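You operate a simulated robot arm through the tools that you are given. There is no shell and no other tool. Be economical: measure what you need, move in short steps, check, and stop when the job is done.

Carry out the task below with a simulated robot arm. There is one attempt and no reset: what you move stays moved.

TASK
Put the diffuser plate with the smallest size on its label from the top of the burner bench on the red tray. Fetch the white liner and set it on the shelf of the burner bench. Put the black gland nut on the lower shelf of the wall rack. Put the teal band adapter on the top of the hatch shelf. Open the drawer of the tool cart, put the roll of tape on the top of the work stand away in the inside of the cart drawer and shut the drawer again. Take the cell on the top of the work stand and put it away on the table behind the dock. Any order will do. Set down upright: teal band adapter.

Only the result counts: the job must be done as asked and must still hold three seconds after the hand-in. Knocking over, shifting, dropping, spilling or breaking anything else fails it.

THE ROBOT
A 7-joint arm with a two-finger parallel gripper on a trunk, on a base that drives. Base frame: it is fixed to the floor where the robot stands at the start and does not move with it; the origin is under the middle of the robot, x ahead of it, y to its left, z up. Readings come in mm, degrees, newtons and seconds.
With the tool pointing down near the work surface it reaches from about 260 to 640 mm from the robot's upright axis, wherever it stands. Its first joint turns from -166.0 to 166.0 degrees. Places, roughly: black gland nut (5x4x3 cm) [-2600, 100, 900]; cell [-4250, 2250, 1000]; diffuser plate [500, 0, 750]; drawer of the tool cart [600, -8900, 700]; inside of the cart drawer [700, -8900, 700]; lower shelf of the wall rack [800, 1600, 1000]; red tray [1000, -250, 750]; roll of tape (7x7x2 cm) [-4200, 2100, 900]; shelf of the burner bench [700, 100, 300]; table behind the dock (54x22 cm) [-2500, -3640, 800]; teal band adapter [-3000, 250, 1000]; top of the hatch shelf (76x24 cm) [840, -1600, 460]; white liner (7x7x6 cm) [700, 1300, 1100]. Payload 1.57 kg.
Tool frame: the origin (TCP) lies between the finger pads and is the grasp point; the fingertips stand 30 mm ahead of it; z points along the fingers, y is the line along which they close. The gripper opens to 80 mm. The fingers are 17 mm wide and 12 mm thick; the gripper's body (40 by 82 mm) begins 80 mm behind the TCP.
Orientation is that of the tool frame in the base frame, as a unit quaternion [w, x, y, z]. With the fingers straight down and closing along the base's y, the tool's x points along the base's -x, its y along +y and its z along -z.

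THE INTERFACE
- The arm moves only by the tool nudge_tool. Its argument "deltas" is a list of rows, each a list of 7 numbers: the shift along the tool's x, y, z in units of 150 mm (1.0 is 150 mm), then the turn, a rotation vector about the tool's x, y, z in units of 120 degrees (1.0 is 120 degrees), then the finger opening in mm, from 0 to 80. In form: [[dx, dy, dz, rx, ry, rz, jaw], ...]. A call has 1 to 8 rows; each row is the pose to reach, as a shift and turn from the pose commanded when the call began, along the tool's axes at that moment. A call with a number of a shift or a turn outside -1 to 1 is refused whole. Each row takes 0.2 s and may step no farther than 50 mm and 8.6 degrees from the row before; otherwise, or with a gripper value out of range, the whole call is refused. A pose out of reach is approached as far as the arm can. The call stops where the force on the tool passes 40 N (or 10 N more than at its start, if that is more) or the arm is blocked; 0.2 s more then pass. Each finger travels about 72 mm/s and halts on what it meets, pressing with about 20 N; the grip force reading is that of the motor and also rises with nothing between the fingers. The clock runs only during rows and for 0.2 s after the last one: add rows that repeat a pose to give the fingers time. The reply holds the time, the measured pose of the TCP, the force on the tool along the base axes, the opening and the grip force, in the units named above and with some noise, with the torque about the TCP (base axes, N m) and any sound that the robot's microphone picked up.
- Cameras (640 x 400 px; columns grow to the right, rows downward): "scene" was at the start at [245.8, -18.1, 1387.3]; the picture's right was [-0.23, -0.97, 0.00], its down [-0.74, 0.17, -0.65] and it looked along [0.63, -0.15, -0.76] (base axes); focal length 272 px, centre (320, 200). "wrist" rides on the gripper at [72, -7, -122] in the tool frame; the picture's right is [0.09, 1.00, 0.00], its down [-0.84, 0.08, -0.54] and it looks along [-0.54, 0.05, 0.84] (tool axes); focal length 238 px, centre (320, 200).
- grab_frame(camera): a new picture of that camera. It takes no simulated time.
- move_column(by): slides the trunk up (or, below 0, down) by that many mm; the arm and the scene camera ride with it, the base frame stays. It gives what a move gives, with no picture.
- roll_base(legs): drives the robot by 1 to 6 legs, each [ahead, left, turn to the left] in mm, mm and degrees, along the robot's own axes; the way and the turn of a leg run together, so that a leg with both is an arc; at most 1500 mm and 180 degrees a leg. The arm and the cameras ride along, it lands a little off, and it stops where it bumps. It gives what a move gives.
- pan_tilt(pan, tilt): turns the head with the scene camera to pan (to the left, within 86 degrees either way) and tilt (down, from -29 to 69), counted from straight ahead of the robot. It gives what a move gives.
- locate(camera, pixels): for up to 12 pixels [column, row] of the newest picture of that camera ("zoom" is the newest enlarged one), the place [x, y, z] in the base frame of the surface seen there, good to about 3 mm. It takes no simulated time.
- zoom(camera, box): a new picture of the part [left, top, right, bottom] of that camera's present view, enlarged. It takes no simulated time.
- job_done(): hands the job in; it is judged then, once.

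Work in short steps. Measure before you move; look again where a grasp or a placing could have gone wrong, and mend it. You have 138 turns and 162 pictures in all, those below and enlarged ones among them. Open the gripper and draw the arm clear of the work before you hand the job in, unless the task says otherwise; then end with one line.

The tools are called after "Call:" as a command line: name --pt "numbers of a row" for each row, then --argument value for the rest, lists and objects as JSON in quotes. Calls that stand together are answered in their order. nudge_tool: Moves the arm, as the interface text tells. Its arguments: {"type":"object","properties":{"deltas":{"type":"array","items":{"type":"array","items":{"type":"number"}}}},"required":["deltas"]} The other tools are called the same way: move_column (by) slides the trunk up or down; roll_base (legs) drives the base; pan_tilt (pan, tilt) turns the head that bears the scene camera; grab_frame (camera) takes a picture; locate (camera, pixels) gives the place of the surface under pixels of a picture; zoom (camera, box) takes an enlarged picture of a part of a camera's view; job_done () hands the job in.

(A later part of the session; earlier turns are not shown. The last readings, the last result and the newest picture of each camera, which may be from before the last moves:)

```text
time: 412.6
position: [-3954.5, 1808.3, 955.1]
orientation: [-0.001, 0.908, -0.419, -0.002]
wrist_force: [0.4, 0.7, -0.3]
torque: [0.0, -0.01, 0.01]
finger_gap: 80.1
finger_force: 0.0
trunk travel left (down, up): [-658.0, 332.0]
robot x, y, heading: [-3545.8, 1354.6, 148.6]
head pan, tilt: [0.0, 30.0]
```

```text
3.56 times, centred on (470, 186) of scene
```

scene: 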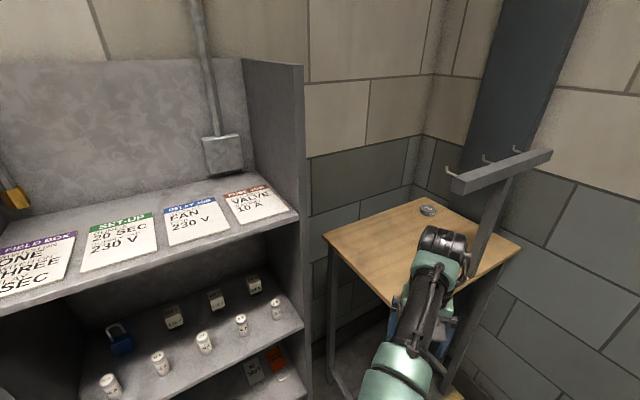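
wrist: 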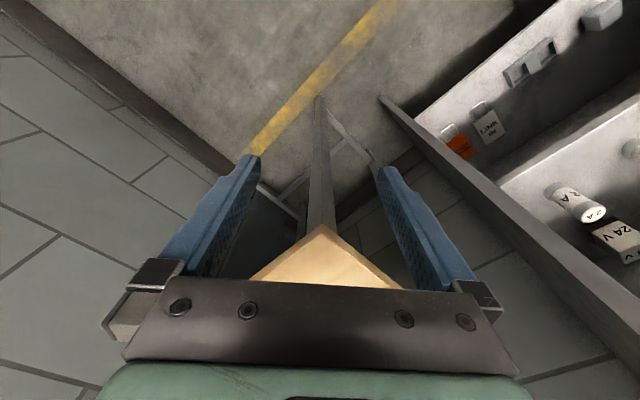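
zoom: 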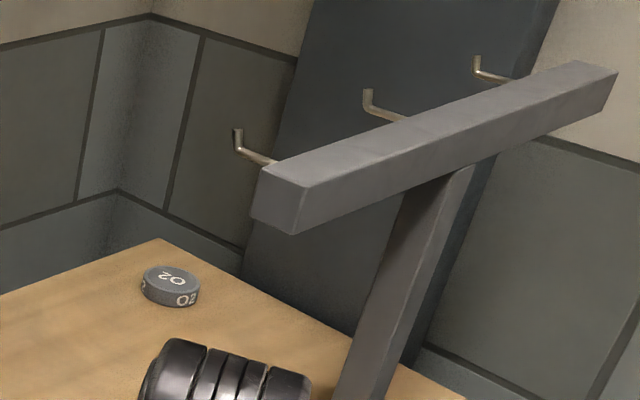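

Path: first tool to (-4140,1850), then toward the tape, staying clear of the crossbar end. Stop a bit short to look.

Call:
roll_base --legs '[[181, 60, 0], [100, -115, 0]]'

Call:
grab_frame --camera "wrist"

Call:
grab_frame --camera "scene"

```text
time: 415.1
position: [-4165.2, 1999.8, 955.9]
orientation: [-0.001, 0.908, -0.418, -0.001]
wrist_force: [-0.3, 0.8, -0.4]
torque: [-0.01, -0.02, 0.02]
finger_gap: 80.1
finger_force: 0.1
trunk travel left (down, up): [-658.0, 332.0]
robot x, y, heading: [-3764.7, 1543.2, 149.1]
head pan, tilt: [0.0, 30.0]
```

```text
61 pictures are left
```

wrist: 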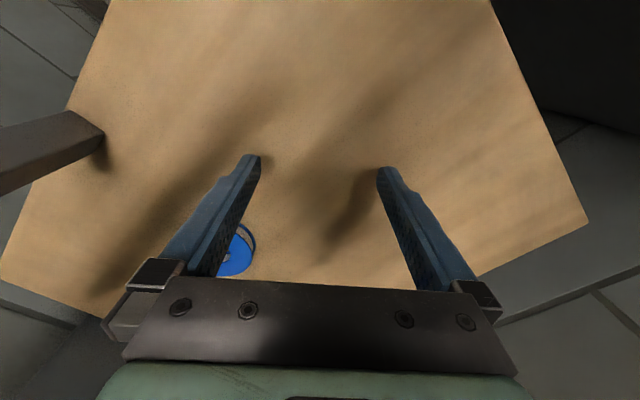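

```text
60 pictures are left
```

scene: 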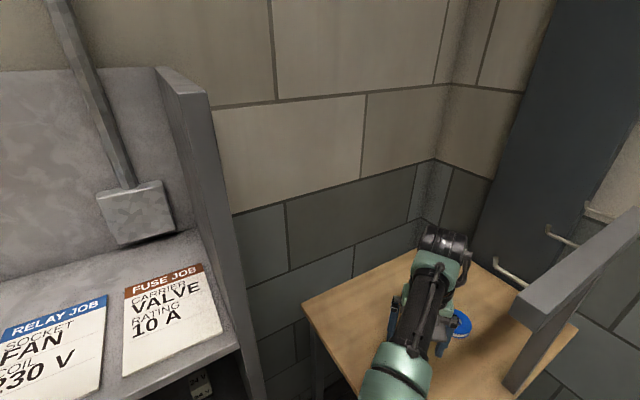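

Locate the tape's visible parts in both views.

Call:
locate --camera "wrist" --pixels '[[247, 237], [252, 250], [232, 268], [245, 228], [240, 272], [225, 258]]'

Call:
locate --camera "scene" --pixels '[[465, 315], [470, 325], [460, 337], [455, 325]]'

Call:
zoom --camera "scene" --box '[400, 280, 528, 360]'

```text
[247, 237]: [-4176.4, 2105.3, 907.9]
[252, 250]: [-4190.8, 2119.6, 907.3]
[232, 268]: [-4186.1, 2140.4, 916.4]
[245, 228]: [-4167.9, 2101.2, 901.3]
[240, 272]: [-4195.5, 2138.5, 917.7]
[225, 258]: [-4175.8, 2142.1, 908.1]
```

```text
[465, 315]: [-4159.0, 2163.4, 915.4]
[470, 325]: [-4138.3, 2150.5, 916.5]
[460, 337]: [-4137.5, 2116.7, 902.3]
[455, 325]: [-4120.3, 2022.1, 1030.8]
```

```text
5.00 times, centred on (464, 320) of scene
```

zoom: 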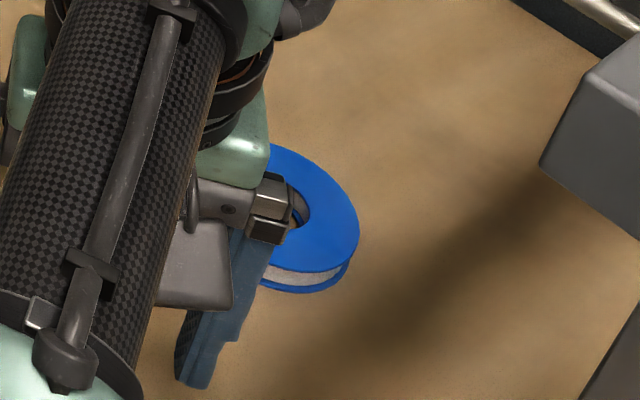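

Tape centre ≈(-4164,2134). Shift the base +100 in y and re-look before the final alignment.

Call:
roll_base --legs '[[51, -86, 0]]'

Call:
grab_frame --camera "wrist"

Call:
grab_frame --camera "scene"

```text
time: 416.2
position: [-4166.0, 2098.3, 955.2]
orientation: [0.0, 0.908, -0.419, -0.001]
wrist_force: [-1.0, 1.2, -0.7]
torque: [-0.02, -0.03, -0.02]
finger_gap: 79.9
finger_force: 0.0
trunk travel left (down, up): [-658.0, 332.0]
robot x, y, heading: [-3762.5, 1644.7, 149.1]
head pan, tilt: [0.0, 30.0]
```

```text
58 pictures are left
```

wrist: 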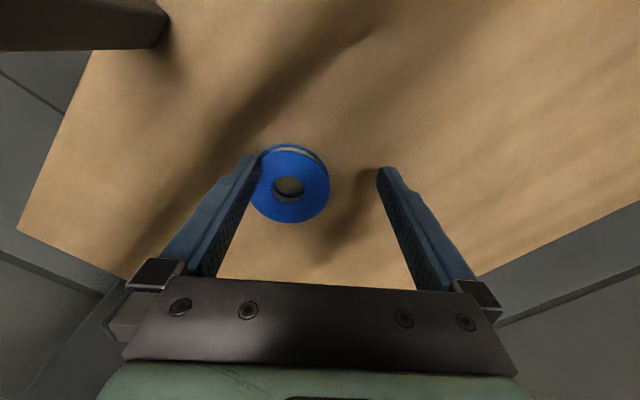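

```text
57 pictures are left
```

scene: 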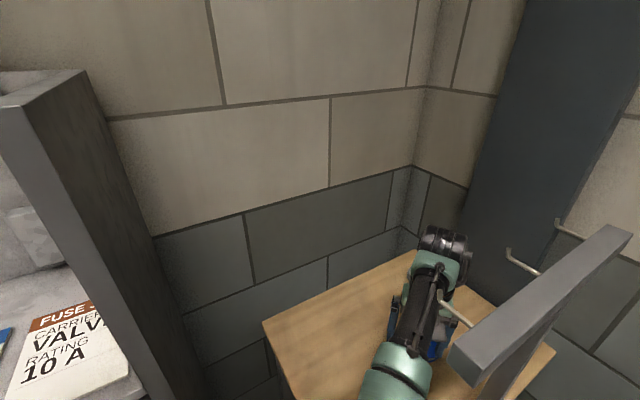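

A hook appears close to the forearm. Measure both, plus the tape.

Call:
locate --camera "scene" --pixels '[[442, 305], [455, 315], [425, 330], [436, 310], [445, 265], [400, 365], [452, 350]]'

Call:
locate --camera "wrist" --pixels '[[290, 165], [290, 212], [266, 190], [318, 190], [289, 195], [325, 170], [285, 222], [328, 190]]'

Call:
zoom --camera "scene" --box '[360, 220, 560, 345]'

```text
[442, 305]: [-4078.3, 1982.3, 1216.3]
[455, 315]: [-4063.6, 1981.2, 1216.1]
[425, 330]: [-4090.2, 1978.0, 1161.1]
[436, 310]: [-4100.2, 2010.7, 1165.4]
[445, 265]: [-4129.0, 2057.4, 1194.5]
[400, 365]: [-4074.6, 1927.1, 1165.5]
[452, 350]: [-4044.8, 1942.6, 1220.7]
```

```text
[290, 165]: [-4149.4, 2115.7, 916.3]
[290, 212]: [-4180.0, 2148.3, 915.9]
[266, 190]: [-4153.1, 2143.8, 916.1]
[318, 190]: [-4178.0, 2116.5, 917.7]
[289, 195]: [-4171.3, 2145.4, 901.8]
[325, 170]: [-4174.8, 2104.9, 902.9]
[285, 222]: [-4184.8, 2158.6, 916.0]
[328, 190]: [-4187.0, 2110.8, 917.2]
```

```text
3.20 times, centred on (460, 282) of scene
```

zoom: 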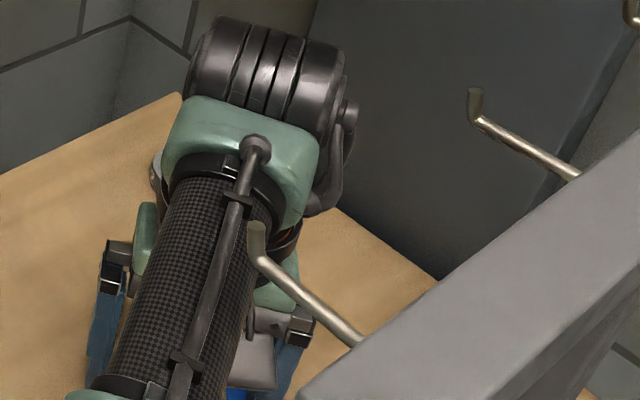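

Hook clearance is 50 mm, fine while low. Tape centre ≈(-4165,2134); align above it and look.

Call:
nudge_tool --pt "-0.09 -0.08 0 0 0 0 80" --pt "-0.178 -0.161 0 0 0 0 80"

Call:
grab_frame --camera "wrist"

Call:
locate --camera "wrist" --pixels '[[282, 155], [357, 155], [320, 190], [320, 120], [284, 145], [355, 145]]'

```text
time: 416.8
position: [-4163.9, 2135.7, 953.7]
orientation: [0.0, 0.908, -0.419, -0.002]
wrist_force: [0.2, -0.2, 0.0]
torque: [0.03, 0.0, 0.04]
finger_gap: 80.0
finger_force: 0.0
trunk travel left (down, up): [-658.0, 332.0]
robot x, y, heading: [-3762.9, 1643.3, 149.1]
head pan, tilt: [0.0, 30.0]
```

```text
55 pictures are left
```

wrist: 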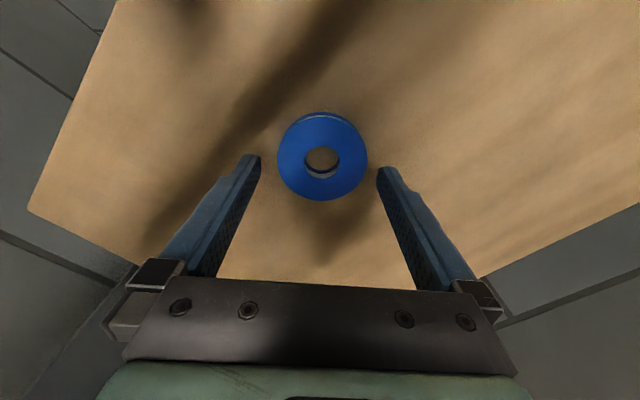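

```text
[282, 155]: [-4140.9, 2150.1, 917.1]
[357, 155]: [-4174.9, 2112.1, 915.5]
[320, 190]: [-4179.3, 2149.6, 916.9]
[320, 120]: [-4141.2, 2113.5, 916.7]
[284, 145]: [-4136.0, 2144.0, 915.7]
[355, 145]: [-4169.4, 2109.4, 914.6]
```

Lateral alignment is within 1 mm. Adjust 6 mm along x, descend to z≈932 and close.

Call:
nudge_tool --pt "0.043 0 0.07 0 0 0 80" --pt "0.043 0 0.145 0 0 0 80" --pt "0.043 0 0.145 0 0 0 60" --pt "0.043 0 0.145 0 0 0 55" --pt "0.043 0 0.145 0 0 0 55"

Call:
grab_frame --camera "wrist"

```text
time: 418.0
position: [-4159.6, 2130.9, 935.0]
orientation: [-0.001, 0.908, -0.418, -0.001]
wrist_force: [-0.9, 0.8, 0.7]
torque: [-0.01, 0.0, -0.04]
finger_gap: 64.4
finger_force: 20.1
trunk travel left (down, up): [-658.0, 332.0]
robot x, y, heading: [-3758.8, 1642.4, 148.6]
head pan, tilt: [0.0, 30.0]
```

```text
54 pictures are left
```

wrist: 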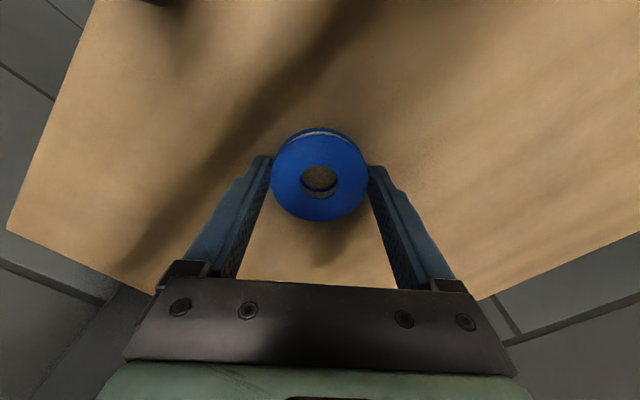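

Gripped at 64 mm. Lift 25 mm and check.

Call:
nudge_tool --pt "0 0 0 0 0 0 40" --pt "0 0 -0.08 0 0 0 40" --pt "0 0 -0.17 0 0 0 40"

Call:
grab_frame --camera "wrist"

```text
time: 418.8
position: [-4158.1, 2130.7, 959.6]
orientation: [0.0, 0.908, -0.419, -0.002]
wrist_force: [-0.2, 0.2, -0.2]
torque: [0.01, -0.02, 0.0]
finger_gap: 64.1
finger_force: 20.7
trunk travel left (down, up): [-658.0, 332.0]
robot x, y, heading: [-3759.7, 1640.4, 149.2]
head pan, tilt: [0.0, 30.0]
```

```text
53 pictures are left
```

wrist: 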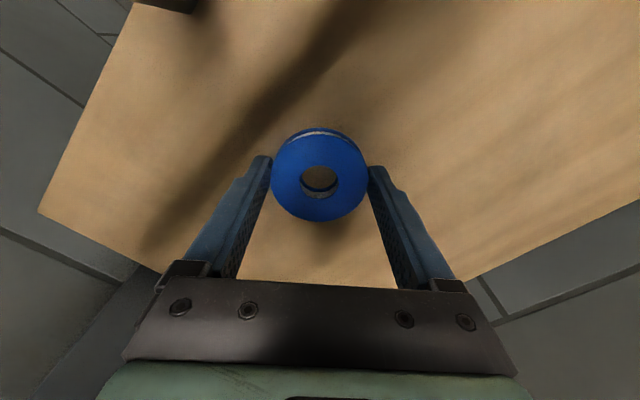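

Held. Retrace the path out, then raise.

Call:
roll_base --legs '[[-51, 86, 0], [-100, 115, 0], [-181, -60, 0], [-300, 0, 0]]'

Call:
move_column --by 150

Call:
roll_base --legs '[[0, 0, 121], [0, 1000, 0], [0, 1000, 0]]'

```text
time: 423.8
position: [-3686.5, 1687.2, 960.6]
orientation: [0.0, 0.907, -0.421, -0.002]
wrist_force: [0.6, -0.5, 0.1]
torque: [0.01, 0.01, -0.02]
finger_gap: 63.9
finger_force: 19.8
trunk travel left (down, up): [-658.0, 332.0]
robot x, y, heading: [-3289.9, 1194.3, 148.7]
head pan, tilt: [0.0, 30.0]
```

```text
time: 425.5
position: [-3687.1, 1687.3, 1109.7]
orientation: [0.0, 0.907, -0.421, -0.002]
wrist_force: [-0.1, -0.3, 0.0]
torque: [0.0, 0.01, 0.01]
finger_gap: 64.0
finger_force: 19.9
trunk travel left (down, up): [-808.0, 182.0]
robot x, y, heading: [-3289.7, 1192.9, 148.7]
head pan, tilt: [0.0, 30.0]
```

```text
time: 440.5
position: [-1526.8, 597.4, 1109.3]
orientation: [0.002, 0.818, 0.576, -0.002]
wrist_force: [-0.5, -0.5, -0.7]
torque: [-0.02, -0.03, 0.01]
finger_gap: 63.5
finger_force: 20.4
trunk travel left (down, up): [-808.0, 182.0]
robot x, y, heading: [-1300.7, 1187.0, -91.3]
head pan, tilt: [0.0, 30.0]
```

Held at 64. Drive down to the tool cart.

Call:
roll_base --legs '[[1495, 40, 0.5], [1495, 30, 0], [1495, 30, 0], [1495, 30, 0], [1495, 30, 0], [1495, 30, 0]]'

```text
time: 482.8
position: [-1197.9, -8347.1, 1109.4]
orientation: [0.001, 0.807, 0.59, -0.002]
wrist_force: [0.4, -1.1, 0.4]
torque: [0.02, -0.04, 0.02]
finger_gap: 63.3
finger_force: 20.2
trunk travel left (down, up): [-808.0, 182.0]
robot x, y, heading: [-993.9, -7749.9, -88.9]
head pan, tilt: [0.0, 30.0]
```

Turn to face the cart and move in front of the open drawer, tool over its front.

Call:
roll_base --legs '[[0, 0, 109], [86, -1331, 0]]'

Call:
grab_frame --camera "wrist"

Call:
pan_tilt --pan -20 --tilt 45

Call:
grab_frame --camera "scene"

```text
time: 494.2
position: [186.6, -8975.7, 1109.8]
orientation: [0.001, -0.018, 1.0, 0.0]
wrist_force: [0.0, 0.2, 0.1]
torque: [0.03, -0.04, -0.01]
finger_gap: 63.3
finger_force: 20.3
trunk travel left (down, up): [-808.0, 182.0]
robot x, y, heading: [-441.6, -8984.0, 20.5]
head pan, tilt: [0.0, 30.0]
```

```text
52 pictures are left
```

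wrist: 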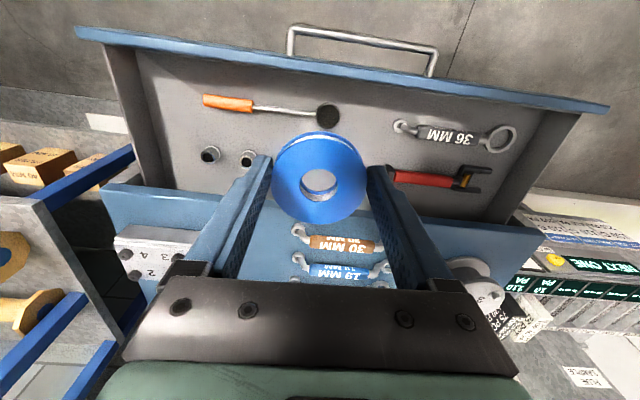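

```text
time: 495.0
position: [186.4, -8974.9, 1110.0]
orientation: [0.002, -0.018, 1.0, 0.0]
wrist_force: [-0.6, 0.3, -0.3]
torque: [0.0, 0.0, 0.0]
finger_gap: 63.0
finger_force: 18.9
trunk travel left (down, up): [-808.0, 182.0]
robot x, y, heading: [-443.1, -8980.7, 20.9]
head pan, tilt: [-20.0, 45.0]
```

```text
51 pictures are left
```

scene: 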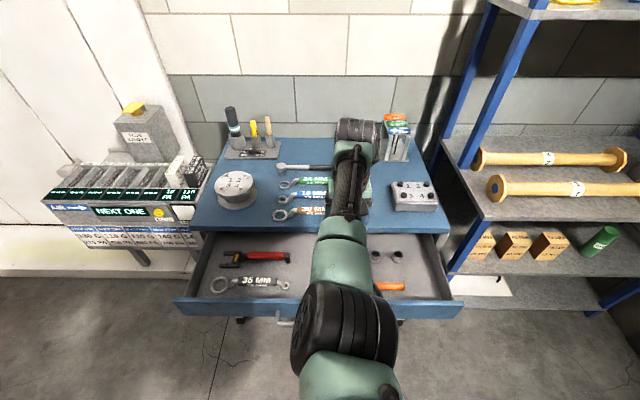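

Locate neighbours around the target spot.

Call:
locate --camera "wrist" --pixels '[[250, 158], [395, 178], [327, 118], [400, 125], [335, 222], [350, 240], [300, 222], [265, 200]]'

```text
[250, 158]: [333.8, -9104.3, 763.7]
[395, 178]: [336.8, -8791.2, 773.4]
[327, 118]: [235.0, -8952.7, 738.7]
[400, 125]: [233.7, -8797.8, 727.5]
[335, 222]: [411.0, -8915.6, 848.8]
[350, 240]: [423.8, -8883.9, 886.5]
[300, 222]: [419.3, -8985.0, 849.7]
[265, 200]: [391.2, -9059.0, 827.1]
```

Target (315,-8940). Roll there and lower to z≈810 for a check.

Call:
roll_base --legs '[[133, -13, 0]]'

Call:
move_column --by -290

Call:
grab_frame --camera "wrist"

Call:
grab_frame --camera "scene"

```text
time: 496.3
position: [315.2, -8943.7, 1109.5]
orientation: [0.002, -0.016, 1.0, 0.001]
wrist_force: [0.2, -0.2, 0.3]
torque: [0.02, 0.02, 0.0]
finger_gap: 63.1
finger_force: 20.3
trunk travel left (down, up): [-808.0, 182.0]
robot x, y, heading: [-316.6, -8948.4, 20.6]
head pan, tilt: [-20.0, 45.0]
```

```text
time: 499.2
position: [314.1, -8943.3, 820.2]
orientation: [0.002, -0.018, 1.0, 0.0]
wrist_force: [0.1, 0.0, 0.0]
torque: [0.0, -0.03, 0.02]
finger_gap: 63.5
finger_force: 20.7
trunk travel left (down, up): [-518.0, 472.0]
robot x, y, heading: [-311.3, -8950.9, 20.6]
head pan, tilt: [-20.0, 45.0]
```

```text
50 pictures are left
```

wrist: 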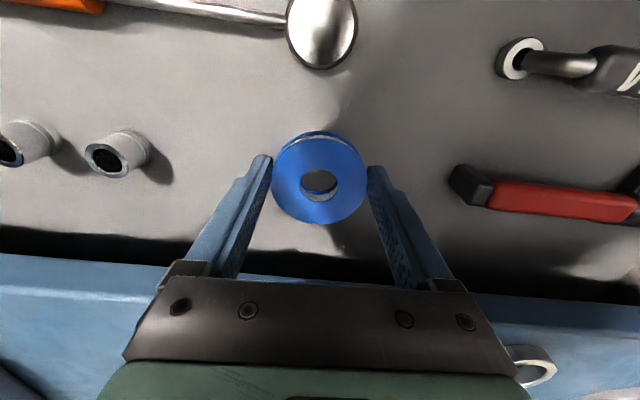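

```text
49 pictures are left
```

scene: 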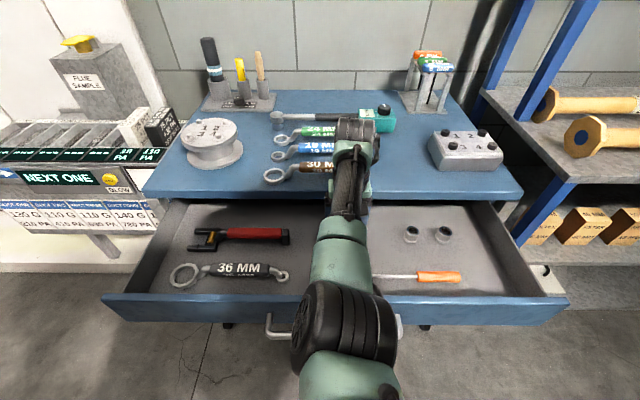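

Clear all around. Lower 45, then finish by nudging to contact.

Call:
move_column --by -45

Call:
nudge_tool --pt "0 0 0.03 0 0 0 40" --pt "0 0 0.055 0 0 0 40" --pt "0 0 0.07 0 0 0 40"

```text
time: 500.1
position: [315.4, -8942.9, 773.9]
orientation: [0.002, -0.017, 1.0, 0.0]
wrist_force: [0.1, 0.6, -0.5]
torque: [0.0, 0.04, -0.02]
finger_gap: 63.4
finger_force: 19.7
trunk travel left (down, up): [-473.0, 517.0]
robot x, y, heading: [-318.4, -8949.5, 20.4]
head pan, tilt: [-20.0, 45.0]
```

```text
time: 500.9
position: [314.7, -8943.4, 762.9]
orientation: [0.001, -0.017, 1.0, 0.0]
wrist_force: [-0.7, -0.5, 0.5]
torque: [0.02, 0.0, -0.02]
finger_gap: 63.2
finger_force: 19.7
trunk travel left (down, up): [-473.0, 517.0]
robot x, y, heading: [-314.8, -8948.0, 20.6]
head pan, tilt: [-20.0, 45.0]
```

Not clearly touching yet; a few mm more.

Call:
nudge_tool --pt "0 0 0.015 0 0 0 40" --pt "0 0 0.03 0 0 0 40"

```text
time: 501.5
position: [315.3, -8944.2, 762.3]
orientation: [0.004, -0.017, 1.0, 0.0]
wrist_force: [-1.8, 1.0, 11.3]
torque: [0.02, 0.15, 0.03]
finger_gap: 63.4
finger_force: 19.5
trunk travel left (down, up): [-473.0, 517.0]
robot x, y, heading: [-316.7, -8949.0, 20.2]
head pan, tilt: [-20.0, 45.0]
```

Contact. Open and rise a bit to check.

Call:
nudge_tool --pt "0 0 -0.01 0 0 0 70" --pt "0 0 -0.01 0 0 0 80" --pt "0 0 -0.01 0 0 0 80" --pt "0 0 -0.3 0 0 0 80" --pt "0 0 -0.6 0 0 0 80" --pt "0 0 -0.9 0 0 0 80"

Call:
grab_frame --camera "wrist"

```text
time: 502.9
position: [314.5, -8944.3, 897.3]
orientation: [0.002, -0.016, 1.0, 0.0]
wrist_force: [-0.5, 0.1, 0.5]
torque: [0.01, 0.01, -0.01]
finger_gap: 79.8
finger_force: 0.1
trunk travel left (down, up): [-473.0, 517.0]
robot x, y, heading: [-315.9, -8951.6, 20.2]
head pan, tilt: [-20.0, 45.0]
```

```text
48 pictures are left
```

wrist: 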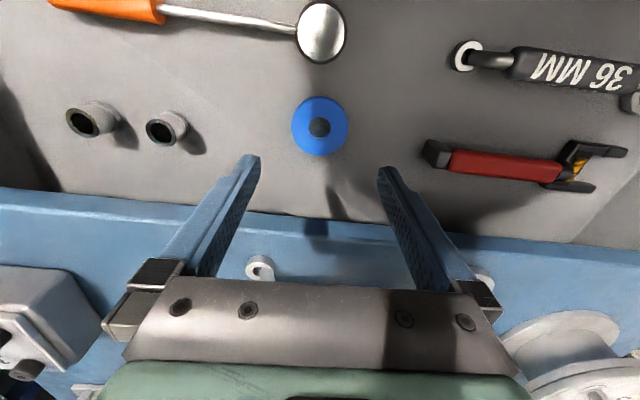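

Tape is in the drawer. Now close the fingers, back the tool out in front of the handle, and lower to push the bar.

Call:
nudge_tool --pt "0 0 0 0 0 0 50" --pt "0 0 0 0 0 0 20" --pt "0 0 0 0 0 0 0" --pt "0 0 0 0 0 0 0"

Call:
roll_base --legs '[[-245, 117, 0]]'

Call:
grab_frame --camera "wrist"

Call:
locate --camera "wrist" --pixels '[[320, 150], [250, 150], [400, 160], [320, 170], [320, 190], [320, 130]]'

```text
time: 503.9
position: [314.8, -8944.7, 896.5]
orientation: [0.001, -0.017, 1.0, 0.0]
wrist_force: [0.4, -0.2, 0.0]
torque: [-0.01, -0.02, 0.03]
finger_gap: 0.0
finger_force: 20.3
trunk travel left (down, up): [-473.0, 517.0]
robot x, y, heading: [-315.5, -8951.4, 20.6]
head pan, tilt: [-20.0, 45.0]
```

```text
time: 505.8
position: [43.2, -8915.2, 896.2]
orientation: [0.001, -0.018, 1.0, 0.0]
wrist_force: [0.0, -0.5, 0.6]
torque: [0.05, 0.0, -0.01]
finger_gap: 0.0
finger_force: 20.0
trunk travel left (down, up): [-473.0, 517.0]
robot x, y, heading: [-589.7, -8923.2, 20.5]
head pan, tilt: [-20.0, 45.0]
```

```text
47 pictures are left
```

wrist: 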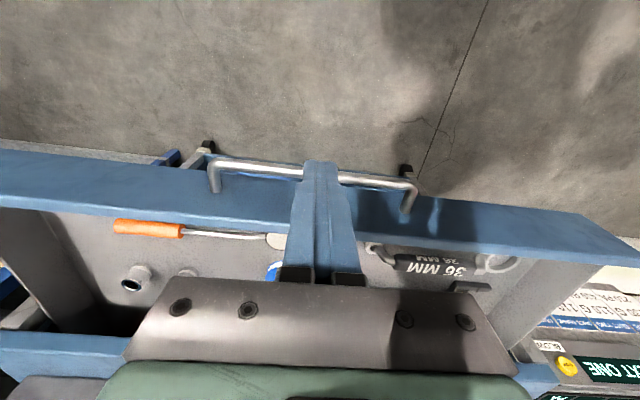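

```text
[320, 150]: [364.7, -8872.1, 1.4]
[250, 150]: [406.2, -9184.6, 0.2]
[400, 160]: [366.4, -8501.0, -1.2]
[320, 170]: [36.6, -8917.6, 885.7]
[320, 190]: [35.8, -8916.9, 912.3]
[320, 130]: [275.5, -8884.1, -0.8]
```

Locate the bar itself.

Call:
locate --camera "wrist" --pixels '[[260, 168], [270, 169], [370, 180], [390, 183], [250, 190], [240, 167]]'

Call:
move_column --by -121

```text
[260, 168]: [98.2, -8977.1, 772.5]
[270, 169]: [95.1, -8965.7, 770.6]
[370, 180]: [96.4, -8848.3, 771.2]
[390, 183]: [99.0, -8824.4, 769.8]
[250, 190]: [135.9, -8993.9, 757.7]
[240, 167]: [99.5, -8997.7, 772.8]
```

```text
time: 507.3
position: [44.2, -8916.2, 776.0]
orientation: [0.002, -0.019, 1.0, -0.001]
wrist_force: [0.2, -0.5, 0.4]
torque: [0.0, 0.02, -0.02]
finger_gap: 0.1
finger_force: 19.9
trunk travel left (down, up): [-352.0, 638.0]
robot x, y, heading: [-584.6, -8924.0, 20.5]
head pan, tilt: [-20.0, 45.0]
```

Bar at x≈97. Push +x by 280 with the base, then finish.

Call:
roll_base --legs '[[265, -99, 0]]'

Call:
grab_frame --camera "wrist"

```text
time: 509.3
position: [327.8, -8915.5, 775.1]
orientation: [0.002, -0.016, 1.0, 0.0]
wrist_force: [0.2, -0.5, -0.4]
torque: [-0.01, 0.02, 0.03]
finger_gap: 0.1
finger_force: 19.9
trunk travel left (down, up): [-352.0, 638.0]
robot x, y, heading: [-304.9, -8917.7, 20.7]
head pan, tilt: [-20.0, 45.0]
```

```text
46 pictures are left
```

wrist: 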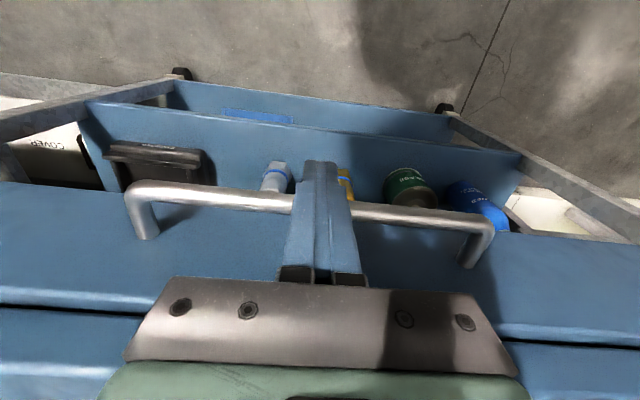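

Nearly shut. Push the last ~16 mm with the arm until resistance.

Call:
nudge_tool --pt "-0.04 0 0 0 0 0 0" --pt "-0.08 0 0 0 0 0 0" --pt "-0.11 0 0 0 0 0 0" --pt "-0.14 0 0 0 0 0 0" --pt "-0.17 0 0 0 0 0 0"

Call:
grab_frame --camera "wrist"

```text
time: 510.4
position: [341.8, -8914.3, 773.0]
orientation: [-0.013, -0.016, 1.0, 0.001]
wrist_force: [-12.4, 0.0, 6.5]
torque: [-0.03, 0.1, -0.04]
finger_gap: 0.1
finger_force: 19.3
trunk travel left (down, up): [-352.0, 638.0]
robot x, y, heading: [-304.1, -8918.7, 20.2]
head pan, tilt: [-20.0, 45.0]
stopped in row 5: the force on the tool passed its limit at 42 N (the readings are from after the stop); the commanded pose is now the measured one
```

```text
45 pictures are left
```

wrist: 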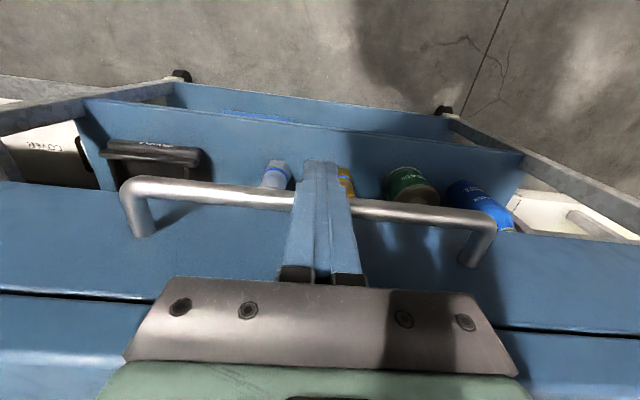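

Stopped at 42 N with the bar at its original place. Back off and verify the bar and face positions.

Call:
roll_base --legs '[[-190, 70, 0]]'

Call:
move_column --by 330

Call:
grab_frame --camera "wrist"

```text
time: 512.0
position: [140.4, -8915.9, 773.8]
orientation: [-0.011, -0.015, 1.0, 0.001]
wrist_force: [0.1, 0.1, -0.2]
torque: [-0.01, -0.01, -0.02]
finger_gap: 0.2
finger_force: 20.3
trunk travel left (down, up): [-352.0, 638.0]
robot x, y, heading: [-506.6, -8923.2, 20.3]
head pan, tilt: [-20.0, 45.0]
```

```text
time: 515.3
position: [142.2, -8915.6, 1103.2]
orientation: [-0.011, -0.016, 1.0, 0.0]
wrist_force: [0.4, -0.3, -0.4]
torque: [0.0, -0.03, -0.02]
finger_gap: 0.0
finger_force: 20.2
trunk travel left (down, up): [-682.0, 308.0]
robot x, y, heading: [-504.3, -8921.3, 20.5]
head pan, tilt: [-20.0, 45.0]
```

```text
44 pictures are left
```

wrist: 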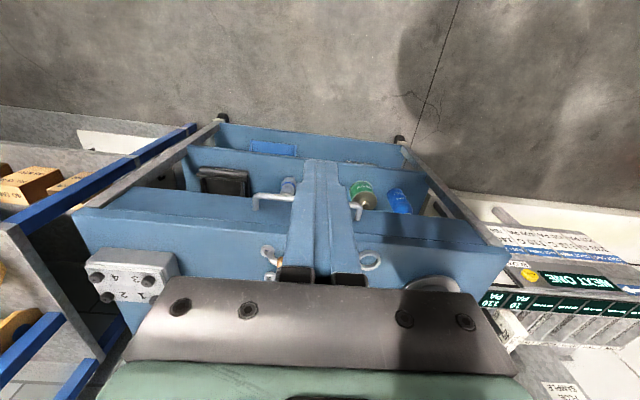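

Call:
locate --camera "wrist" --pixels '[[270, 197], [357, 207], [256, 203], [180, 210], [400, 225]]'

Call:
roll_base --legs '[[-350, 0, 0], [0, 0, 69.5], [1250, 450, 0], [1500, 0, 0], [1500, 0, 0]]'

```text
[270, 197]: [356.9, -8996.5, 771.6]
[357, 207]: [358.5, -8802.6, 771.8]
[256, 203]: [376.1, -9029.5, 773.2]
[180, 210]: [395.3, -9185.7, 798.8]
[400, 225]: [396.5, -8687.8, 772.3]
```

```text
time: 541.0
position: [-1102.2, -4156.4, 1102.6]
orientation: [-0.01, -0.587, 0.809, -0.006]
wrist_force: [0.1, 0.4, 0.8]
torque: [0.01, 0.0, 0.01]
finger_gap: 0.2
finger_force: 20.4
trunk travel left (down, up): [-682.0, 308.0]
robot x, y, heading: [-1319.5, -4768.5, 90.7]
head pan, tilt: [-20.0, 45.0]
```

Drawer verified shut (bar 357, face 395). Heading back to the work stand for the cell.

Call:
roll_base --legs '[[1500, -25, 0], [1500, -25, 0], [1500, -25, 0], [1500, -25, 0], [0, 0, 89.3], [1200, 0, 0]]'

```text
refused: leg 1 is longer than a leg can be; nothing moved
```

Slightly shorter legs.

Call:
roll_base --legs '[[1495, -25, 0], [1495, -25, 0], [1495, -25, 0], [1495, -25, 0], [0, 0, 89.3], [1200, 0, 0]]'

```text
time: 579.2
position: [-2910.5, 1560.5, 1103.9]
orientation: [0.004, 0.981, -0.192, 0.011]
wrist_force: [-0.4, 0.3, 0.0]
torque: [0.0, -0.03, 0.03]
finger_gap: 0.0
finger_force: 20.0
trunk travel left (down, up): [-682.0, 308.0]
robot x, y, heading: [-2315.2, 1302.5, 176.4]
head pan, tilt: [-20.0, 45.0]
```

At (-2315,1302). Advance, turn to heading 152, tilt the tool 35° forward (for reach and height under the hooks), and lower.

Call:
roll_base --legs '[[900, 0, 0], [0, 0, -24.4]]'

Call:
nudge_tool --pt "0 0 0 0 -0.06 0 20" --pt "0 0 0 0 -0.12 0 40" --pt "0 0 0 0 -0.18 0 70" --pt "0 0 0 0 -0.24 0 80" --pt "0 0 0 0 -0.29 0 80"

Call:
move_column --by -145

Call:
pan_tilt --pan -5 --tilt 25

Call:
grab_frame --camera "scene"

```text
time: 585.2
position: [-3650.3, 1824.3, 1102.6]
orientation: [0.005, 0.922, -0.386, 0.01]
wrist_force: [0.2, 0.5, -0.5]
torque: [0.02, -0.03, 0.0]
finger_gap: 0.0
finger_force: 20.5
trunk travel left (down, up): [-682.0, 308.0]
robot x, y, heading: [-3207.9, 1352.8, 153.2]
head pan, tilt: [-20.0, 45.0]
```

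```text
time: 586.4
position: [-3650.2, 1822.9, 1102.8]
orientation: [-0.11, 0.883, -0.369, -0.268]
wrist_force: [0.3, -1.2, 0.6]
torque: [0.07, 0.0, 0.02]
finger_gap: 80.1
finger_force: 0.1
trunk travel left (down, up): [-682.0, 308.0]
robot x, y, heading: [-3204.4, 1354.2, 152.9]
head pan, tilt: [-20.0, 45.0]
```

```text
time: 588.1
position: [-3650.1, 1823.7, 957.8]
orientation: [-0.111, 0.883, -0.371, -0.267]
wrist_force: [-1.1, 0.1, -0.5]
torque: [0.03, -0.02, 0.02]
finger_gap: 79.9
finger_force: 0.1
trunk travel left (down, up): [-537.0, 453.0]
robot x, y, heading: [-3210.7, 1353.0, 153.0]
head pan, tilt: [-20.0, 45.0]
```

```text
time: 588.9
position: [-3650.7, 1824.3, 957.6]
orientation: [-0.111, 0.883, -0.37, -0.267]
wrist_force: [-0.7, -0.9, -0.1]
torque: [0.03, 0.02, 0.02]
finger_gap: 80.1
finger_force: 0.0
trunk travel left (down, up): [-537.0, 453.0]
robot x, y, heading: [-3206.4, 1352.3, 153.1]
head pan, tilt: [-5.0, 25.0]
```

```text
43 pictures are left
```

scene: 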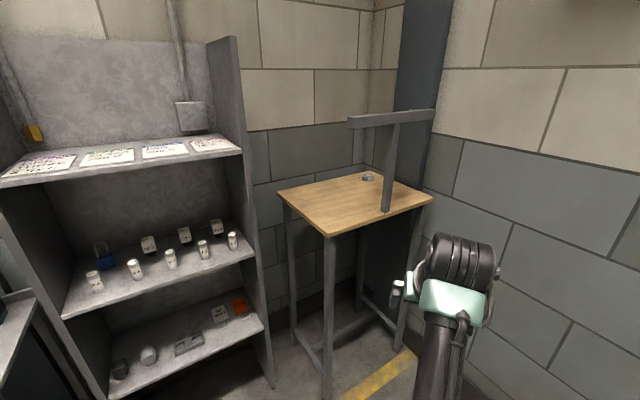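

Check the wrist height now, versus the hooks (1210).

Call:
locate --camera "scene" --pixels '[[460, 245], [440, 290], [490, 280], [430, 340], [368, 174], [368, 180], [392, 118], [355, 122], [330, 235], [388, 205]]'

Call:
roll_base --legs '[[448, 199, 0]]'

Call:
grab_frame --camera "scene"

```text
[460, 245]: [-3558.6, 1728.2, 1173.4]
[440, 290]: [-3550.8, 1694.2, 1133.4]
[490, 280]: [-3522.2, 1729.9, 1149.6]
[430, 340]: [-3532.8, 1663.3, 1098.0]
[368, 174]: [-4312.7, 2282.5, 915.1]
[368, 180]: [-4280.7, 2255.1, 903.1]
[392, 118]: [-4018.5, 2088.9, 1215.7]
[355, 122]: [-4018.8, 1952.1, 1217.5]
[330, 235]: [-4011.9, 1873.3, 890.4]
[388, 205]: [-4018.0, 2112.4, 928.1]
```

```text
time: 591.8
position: [-4136.9, 1855.2, 957.5]
orientation: [-0.112, 0.882, -0.374, -0.266]
wrist_force: [-0.4, -0.1, 0.4]
torque: [0.01, 0.03, 0.0]
finger_gap: 80.0
finger_force: 0.0
trunk travel left (down, up): [-537.0, 453.0]
robot x, y, heading: [-3696.3, 1375.2, 152.6]
head pan, tilt: [-5.0, 25.0]
```

```text
42 pictures are left
```

scene: 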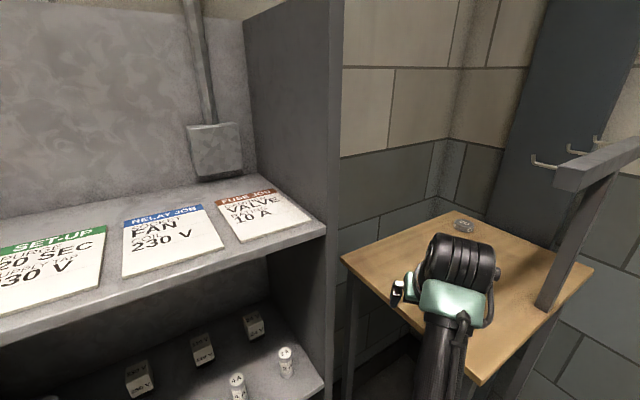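

Wrist top 1173 is below the hooks. Continue in.

Call:
roll_base --legs '[[225, -218, 0]]'

Call:
grab_frame --camera "wrist"

Call:
grab_frame --camera "scene"

```text
time: 593.9
position: [-4240.6, 2149.1, 957.8]
orientation: [-0.112, 0.881, -0.375, -0.266]
wrist_force: [1.0, -0.4, 0.1]
torque: [0.0, -0.02, 0.01]
finger_gap: 79.9
finger_force: 0.2
trunk travel left (down, up): [-537.0, 453.0]
robot x, y, heading: [-3797.9, 1670.4, 152.5]
head pan, tilt: [-5.0, 25.0]
```

```text
41 pictures are left
```

wrist: 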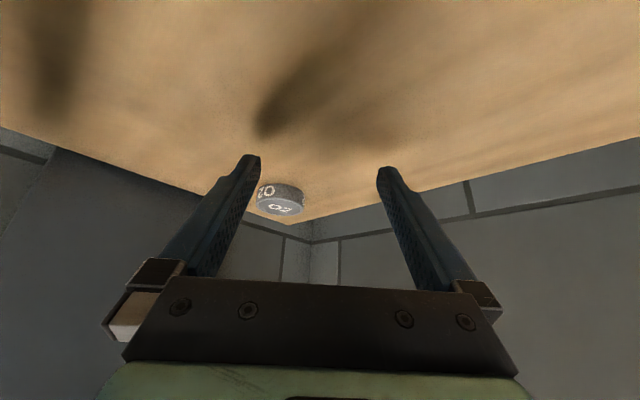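

```text
40 pictures are left
```

scene: 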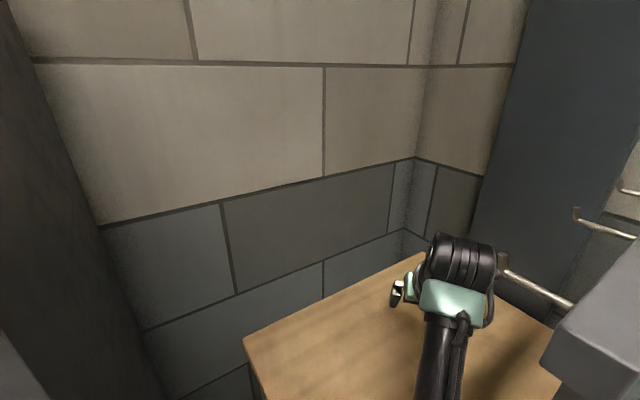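

Locate the cell.

Call:
locate --camera "wrist" --pixels '[[280, 187], [258, 200], [303, 202], [280, 200], [280, 212], [260, 190], [301, 194]]'

Call:
locate --camera "scene" --pixels '[[460, 242], [500, 262], [510, 275], [445, 300], [490, 310]]'

Call:
zoom --camera "wrist" --box '[216, 160, 344, 240]'

```text
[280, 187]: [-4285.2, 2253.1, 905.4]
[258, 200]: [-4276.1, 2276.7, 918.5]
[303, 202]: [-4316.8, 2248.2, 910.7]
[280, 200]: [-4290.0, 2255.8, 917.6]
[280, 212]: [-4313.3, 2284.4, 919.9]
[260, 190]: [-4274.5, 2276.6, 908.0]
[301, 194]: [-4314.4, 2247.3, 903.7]
```

```text
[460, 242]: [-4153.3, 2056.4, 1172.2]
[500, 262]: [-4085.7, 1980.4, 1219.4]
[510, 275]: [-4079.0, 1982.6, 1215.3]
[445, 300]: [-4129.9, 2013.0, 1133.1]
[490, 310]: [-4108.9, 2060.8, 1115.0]
```

```text
5.00 times, centred on (280, 200) of wrist
```

zoom: 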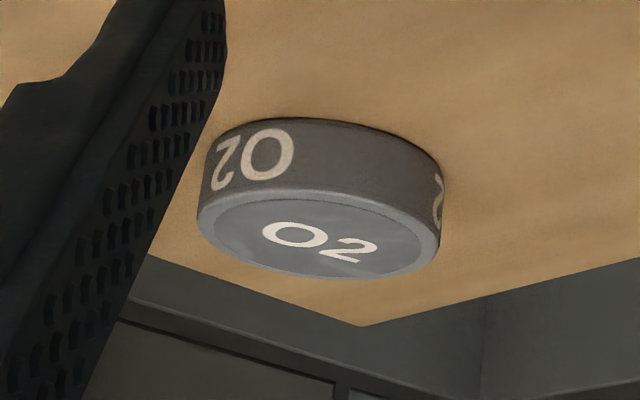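

Cell centre ≈(-4300,2268). Shift the base +75 in y (keeping off the stand corner), then re-look.

Call:
roll_base --legs '[[28, -70, 0]]'

Call:
grab_frame --camera "wrist"

```text
time: 595.0
position: [-4230.4, 2226.1, 957.2]
orientation: [-0.112, 0.881, -0.376, -0.265]
wrist_force: [-0.3, 0.8, -0.1]
torque: [-0.02, 0.01, 0.03]
finger_gap: 79.9
finger_force: 0.1
trunk travel left (down, up): [-537.0, 453.0]
robot x, y, heading: [-3793.1, 1749.4, 152.3]
head pan, tilt: [-5.0, 25.0]
```

```text
38 pictures are left
```

wrist: 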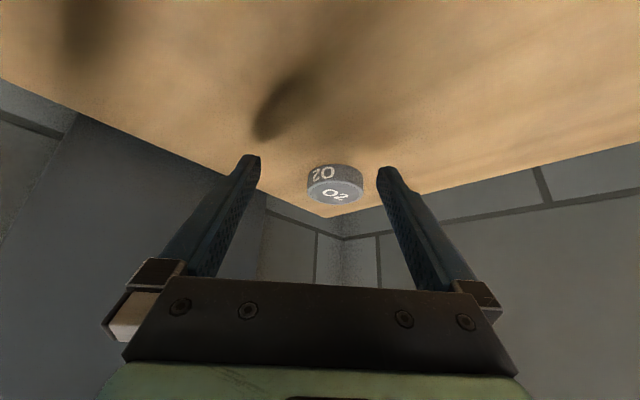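

Move over the cell at height first, then look.

Call:
nudge_tool --pt "0 0.141 0 0 0 0 80" --pt "-0.18 0.141 0.12 0 0 0 80" --pt "-0.363 0.141 0.241 0 0 0 80"

Call:
grab_frame --camera "wrist"

Call:
locate --camera "wrist" --pixels '[[300, 160], [340, 160], [320, 150], [320, 165], [320, 140], [320, 175]]'

```text
time: 595.8
position: [-4292.9, 2256.1, 956.4]
orientation: [-0.112, 0.88, -0.377, -0.265]
wrist_force: [0.3, -0.4, 0.3]
torque: [-0.03, -0.03, 0.01]
finger_gap: 80.3
finger_force: 0.1
trunk travel left (down, up): [-537.0, 453.0]
robot x, y, heading: [-3796.5, 1744.5, 152.3]
head pan, tilt: [-5.0, 25.0]
```

```text
37 pictures are left
```

wrist: 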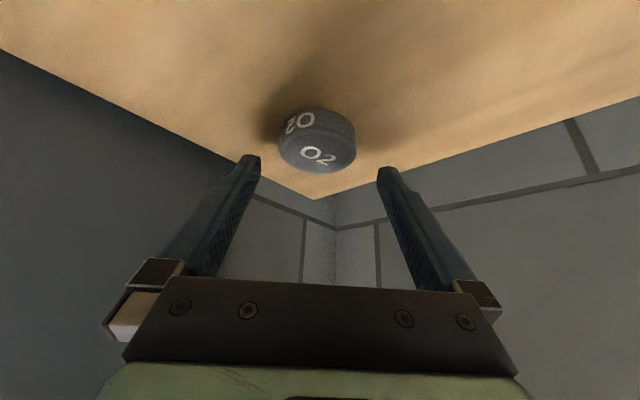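

```text
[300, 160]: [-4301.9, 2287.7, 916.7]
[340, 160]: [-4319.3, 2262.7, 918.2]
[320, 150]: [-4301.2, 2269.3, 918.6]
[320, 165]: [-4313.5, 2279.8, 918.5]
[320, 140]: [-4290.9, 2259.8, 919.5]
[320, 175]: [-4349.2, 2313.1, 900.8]
```

Centred. Descend 25 mm with a 5 mm advance, then close.

Call:
nudge_tool --pt "0.03 0 0.08 0 0 0 80" --pt "0.066 0 0.16 0 0 0 80" --pt "0.066 0 0.16 0 0 0 55" --pt "0.066 0 0.16 0 0 0 35" --pt "0.066 0 0.16 0 0 0 30" --pt "0.066 0 0.16 0 0 0 30"

Call:
grab_frame --camera "wrist"

```text
time: 597.1
position: [-4293.0, 2260.0, 931.8]
orientation: [-0.113, 0.881, -0.376, -0.265]
wrist_force: [-0.1, -0.1, 0.4]
torque: [-0.01, 0.02, 0.02]
finger_gap: 54.7
finger_force: 19.9
trunk travel left (down, up): [-537.0, 453.0]
robot x, y, heading: [-3791.7, 1744.8, 152.2]
head pan, tilt: [-5.0, 25.0]
```

```text
36 pictures are left
```

wrist: 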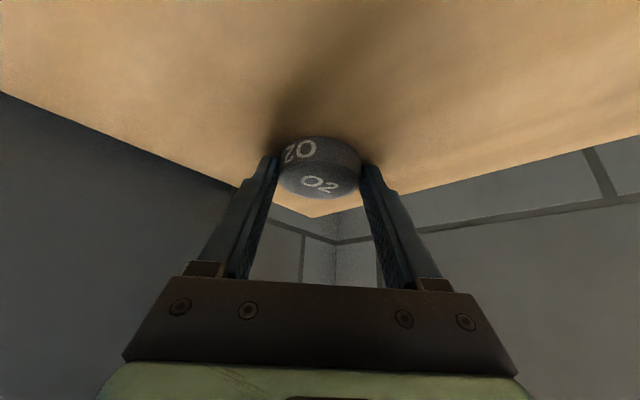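

Gripped at 54.7. Lift 28 mm.

Call:
nudge_tool --pt "-0.05 0 -0.075 0 0 0 25" --pt "-0.1 0 -0.155 0 0 0 25"

Call:
zoom --camera "wrist" --box '[216, 110, 424, 240]'

```text
time: 597.8
position: [-4293.9, 2260.6, 960.6]
orientation: [-0.112, 0.881, -0.375, -0.266]
wrist_force: [0.0, 0.4, -0.7]
torque: [-0.02, 0.0, 0.04]
finger_gap: 54.3
finger_force: 19.9
trunk travel left (down, up): [-537.0, 453.0]
robot x, y, heading: [-3794.1, 1746.3, 152.4]
head pan, tilt: [-5.0, 25.0]
```

```text
3.08 times, centred on (320, 175) of wrist
```

zoom: 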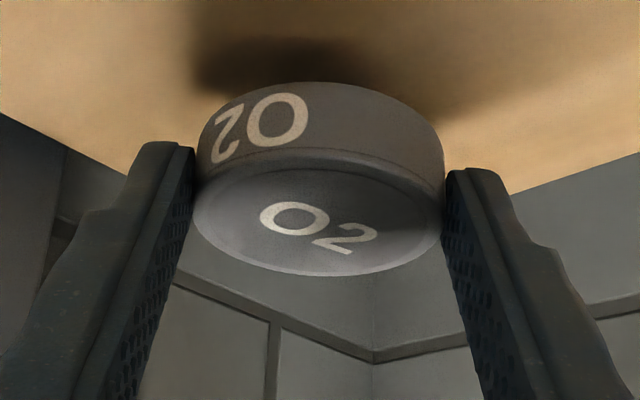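

Held level. Retrace out, raise, and head for the dock table.

Call:
roll_base --legs '[[-28, 70, 0], [-225, 218, 0], [-448, -199, 0]]'

Call:
move_column --by 150

Call:
roll_base --legs '[[0, 0, 118], [0, 950, 0], [0, 950, 0]]'

```text
time: 603.0
position: [-3713.1, 1859.9, 960.1]
orientation: [-0.113, 0.88, -0.378, -0.265]
wrist_force: [0.5, -0.2, -0.6]
torque: [0.01, -0.02, -0.03]
finger_gap: 54.6
finger_force: 19.8
trunk travel left (down, up): [-537.0, 453.0]
robot x, y, heading: [-3213.9, 1343.9, 152.1]
head pan, tilt: [-5.0, 25.0]
```

```text
time: 604.7
position: [-3713.4, 1862.5, 1108.5]
orientation: [-0.114, 0.879, -0.378, -0.266]
wrist_force: [-0.5, 0.4, -0.4]
torque: [0.0, 0.0, -0.04]
finger_gap: 54.3
finger_force: 19.5
trunk travel left (down, up): [-687.0, 303.0]
robot x, y, heading: [-3215.9, 1345.9, 152.0]
head pan, tilt: [-5.0, 25.0]
```

```text
time: 619.1
position: [-1550.0, 693.9, 1110.3]
orientation: [0.171, 0.772, 0.567, -0.233]
wrist_force: [0.6, -0.2, -0.5]
torque: [0.03, 0.02, -0.05]
finger_gap: 53.9
finger_force: 19.9
trunk travel left (down, up): [-687.0, 303.0]
robot x, y, heading: [-1341.3, 1381.0, -89.0]
head pan, tilt: [-5.0, 25.0]
```

Drive to y≈-3700 and turn to face the dock table.

Call:
roll_base --legs '[[1270, -15, 0], [1270, -15, 0], [1270, -15, 0], [1270, -15, 0], [0, 0, -73]]'

Call:
pan_tilt --pan -15 --tilt 35

Call:
grab_frame --camera "scene"

```text
time: 646.6
position: [-1982.9, -3728.4, 1109.5]
orientation: [0.005, 0.958, 0.013, -0.287]
wrist_force: [0.7, -0.3, -0.9]
torque: [-0.03, -0.04, 0.01]
finger_gap: 53.8
finger_force: 20.1
trunk travel left (down, up): [-687.0, 303.0]
robot x, y, heading: [-1261.6, -3707.7, -160.0]
head pan, tilt: [-5.0, 25.0]
```

```text
time: 647.4
position: [-1983.1, -3728.1, 1110.2]
orientation: [0.005, 0.958, 0.013, -0.288]
wrist_force: [0.3, 0.3, -0.2]
torque: [0.01, 0.01, 0.0]
finger_gap: 53.9
finger_force: 20.1
trunk travel left (down, up): [-687.0, 303.0]
robot x, y, heading: [-1267.6, -3702.6, -160.1]
head pan, tilt: [-15.0, 35.0]
```

```text
34 pictures are left
```

scene: 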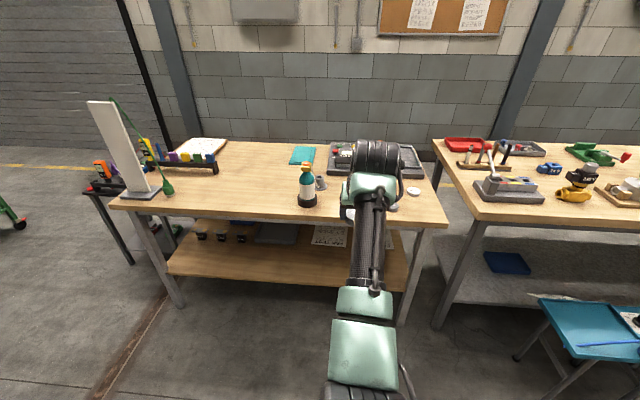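

Move in closer with the arm high and look down with the wrist camera.

Call:
roll_base --legs '[[400, -146, 0]]'

Call:
grab_frame --camera "wrist"

Call:
pan_tilt --pan -10 --tilt 50

Call:
grab_frame --camera "scene"

```text
time: 650.0
position: [-2412.5, -3736.2, 1110.0]
orientation: [0.005, 0.958, 0.015, -0.287]
wrist_force: [0.0, -0.3, -1.2]
torque: [-0.04, -0.02, 0.04]
finger_gap: 53.9
finger_force: 19.9
trunk travel left (down, up): [-687.0, 303.0]
robot x, y, heading: [-1694.7, -3709.2, -159.4]
head pan, tilt: [-15.0, 35.0]
```

```text
33 pictures are left
```

wrist: 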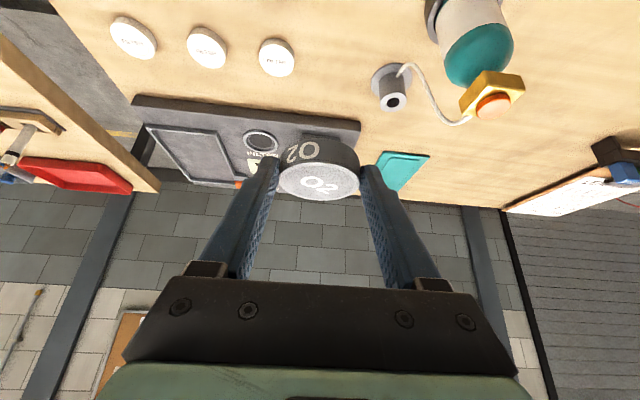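

```text
time: 650.8
position: [-2414.3, -3735.8, 1110.8]
orientation: [0.005, 0.957, 0.015, -0.288]
wrist_force: [0.1, 0.1, -0.7]
torque: [0.0, 0.01, -0.02]
finger_gap: 54.3
finger_force: 20.0
trunk travel left (down, up): [-687.0, 303.0]
robot x, y, heading: [-1695.8, -3708.1, -159.5]
head pan, tilt: [-10.0, 50.0]
```

```text
32 pictures are left
```

scene: 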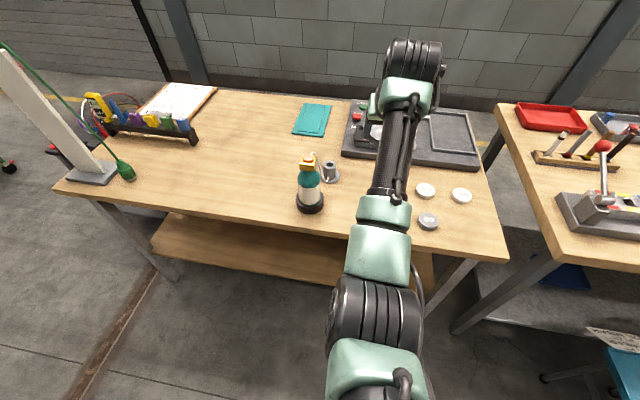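

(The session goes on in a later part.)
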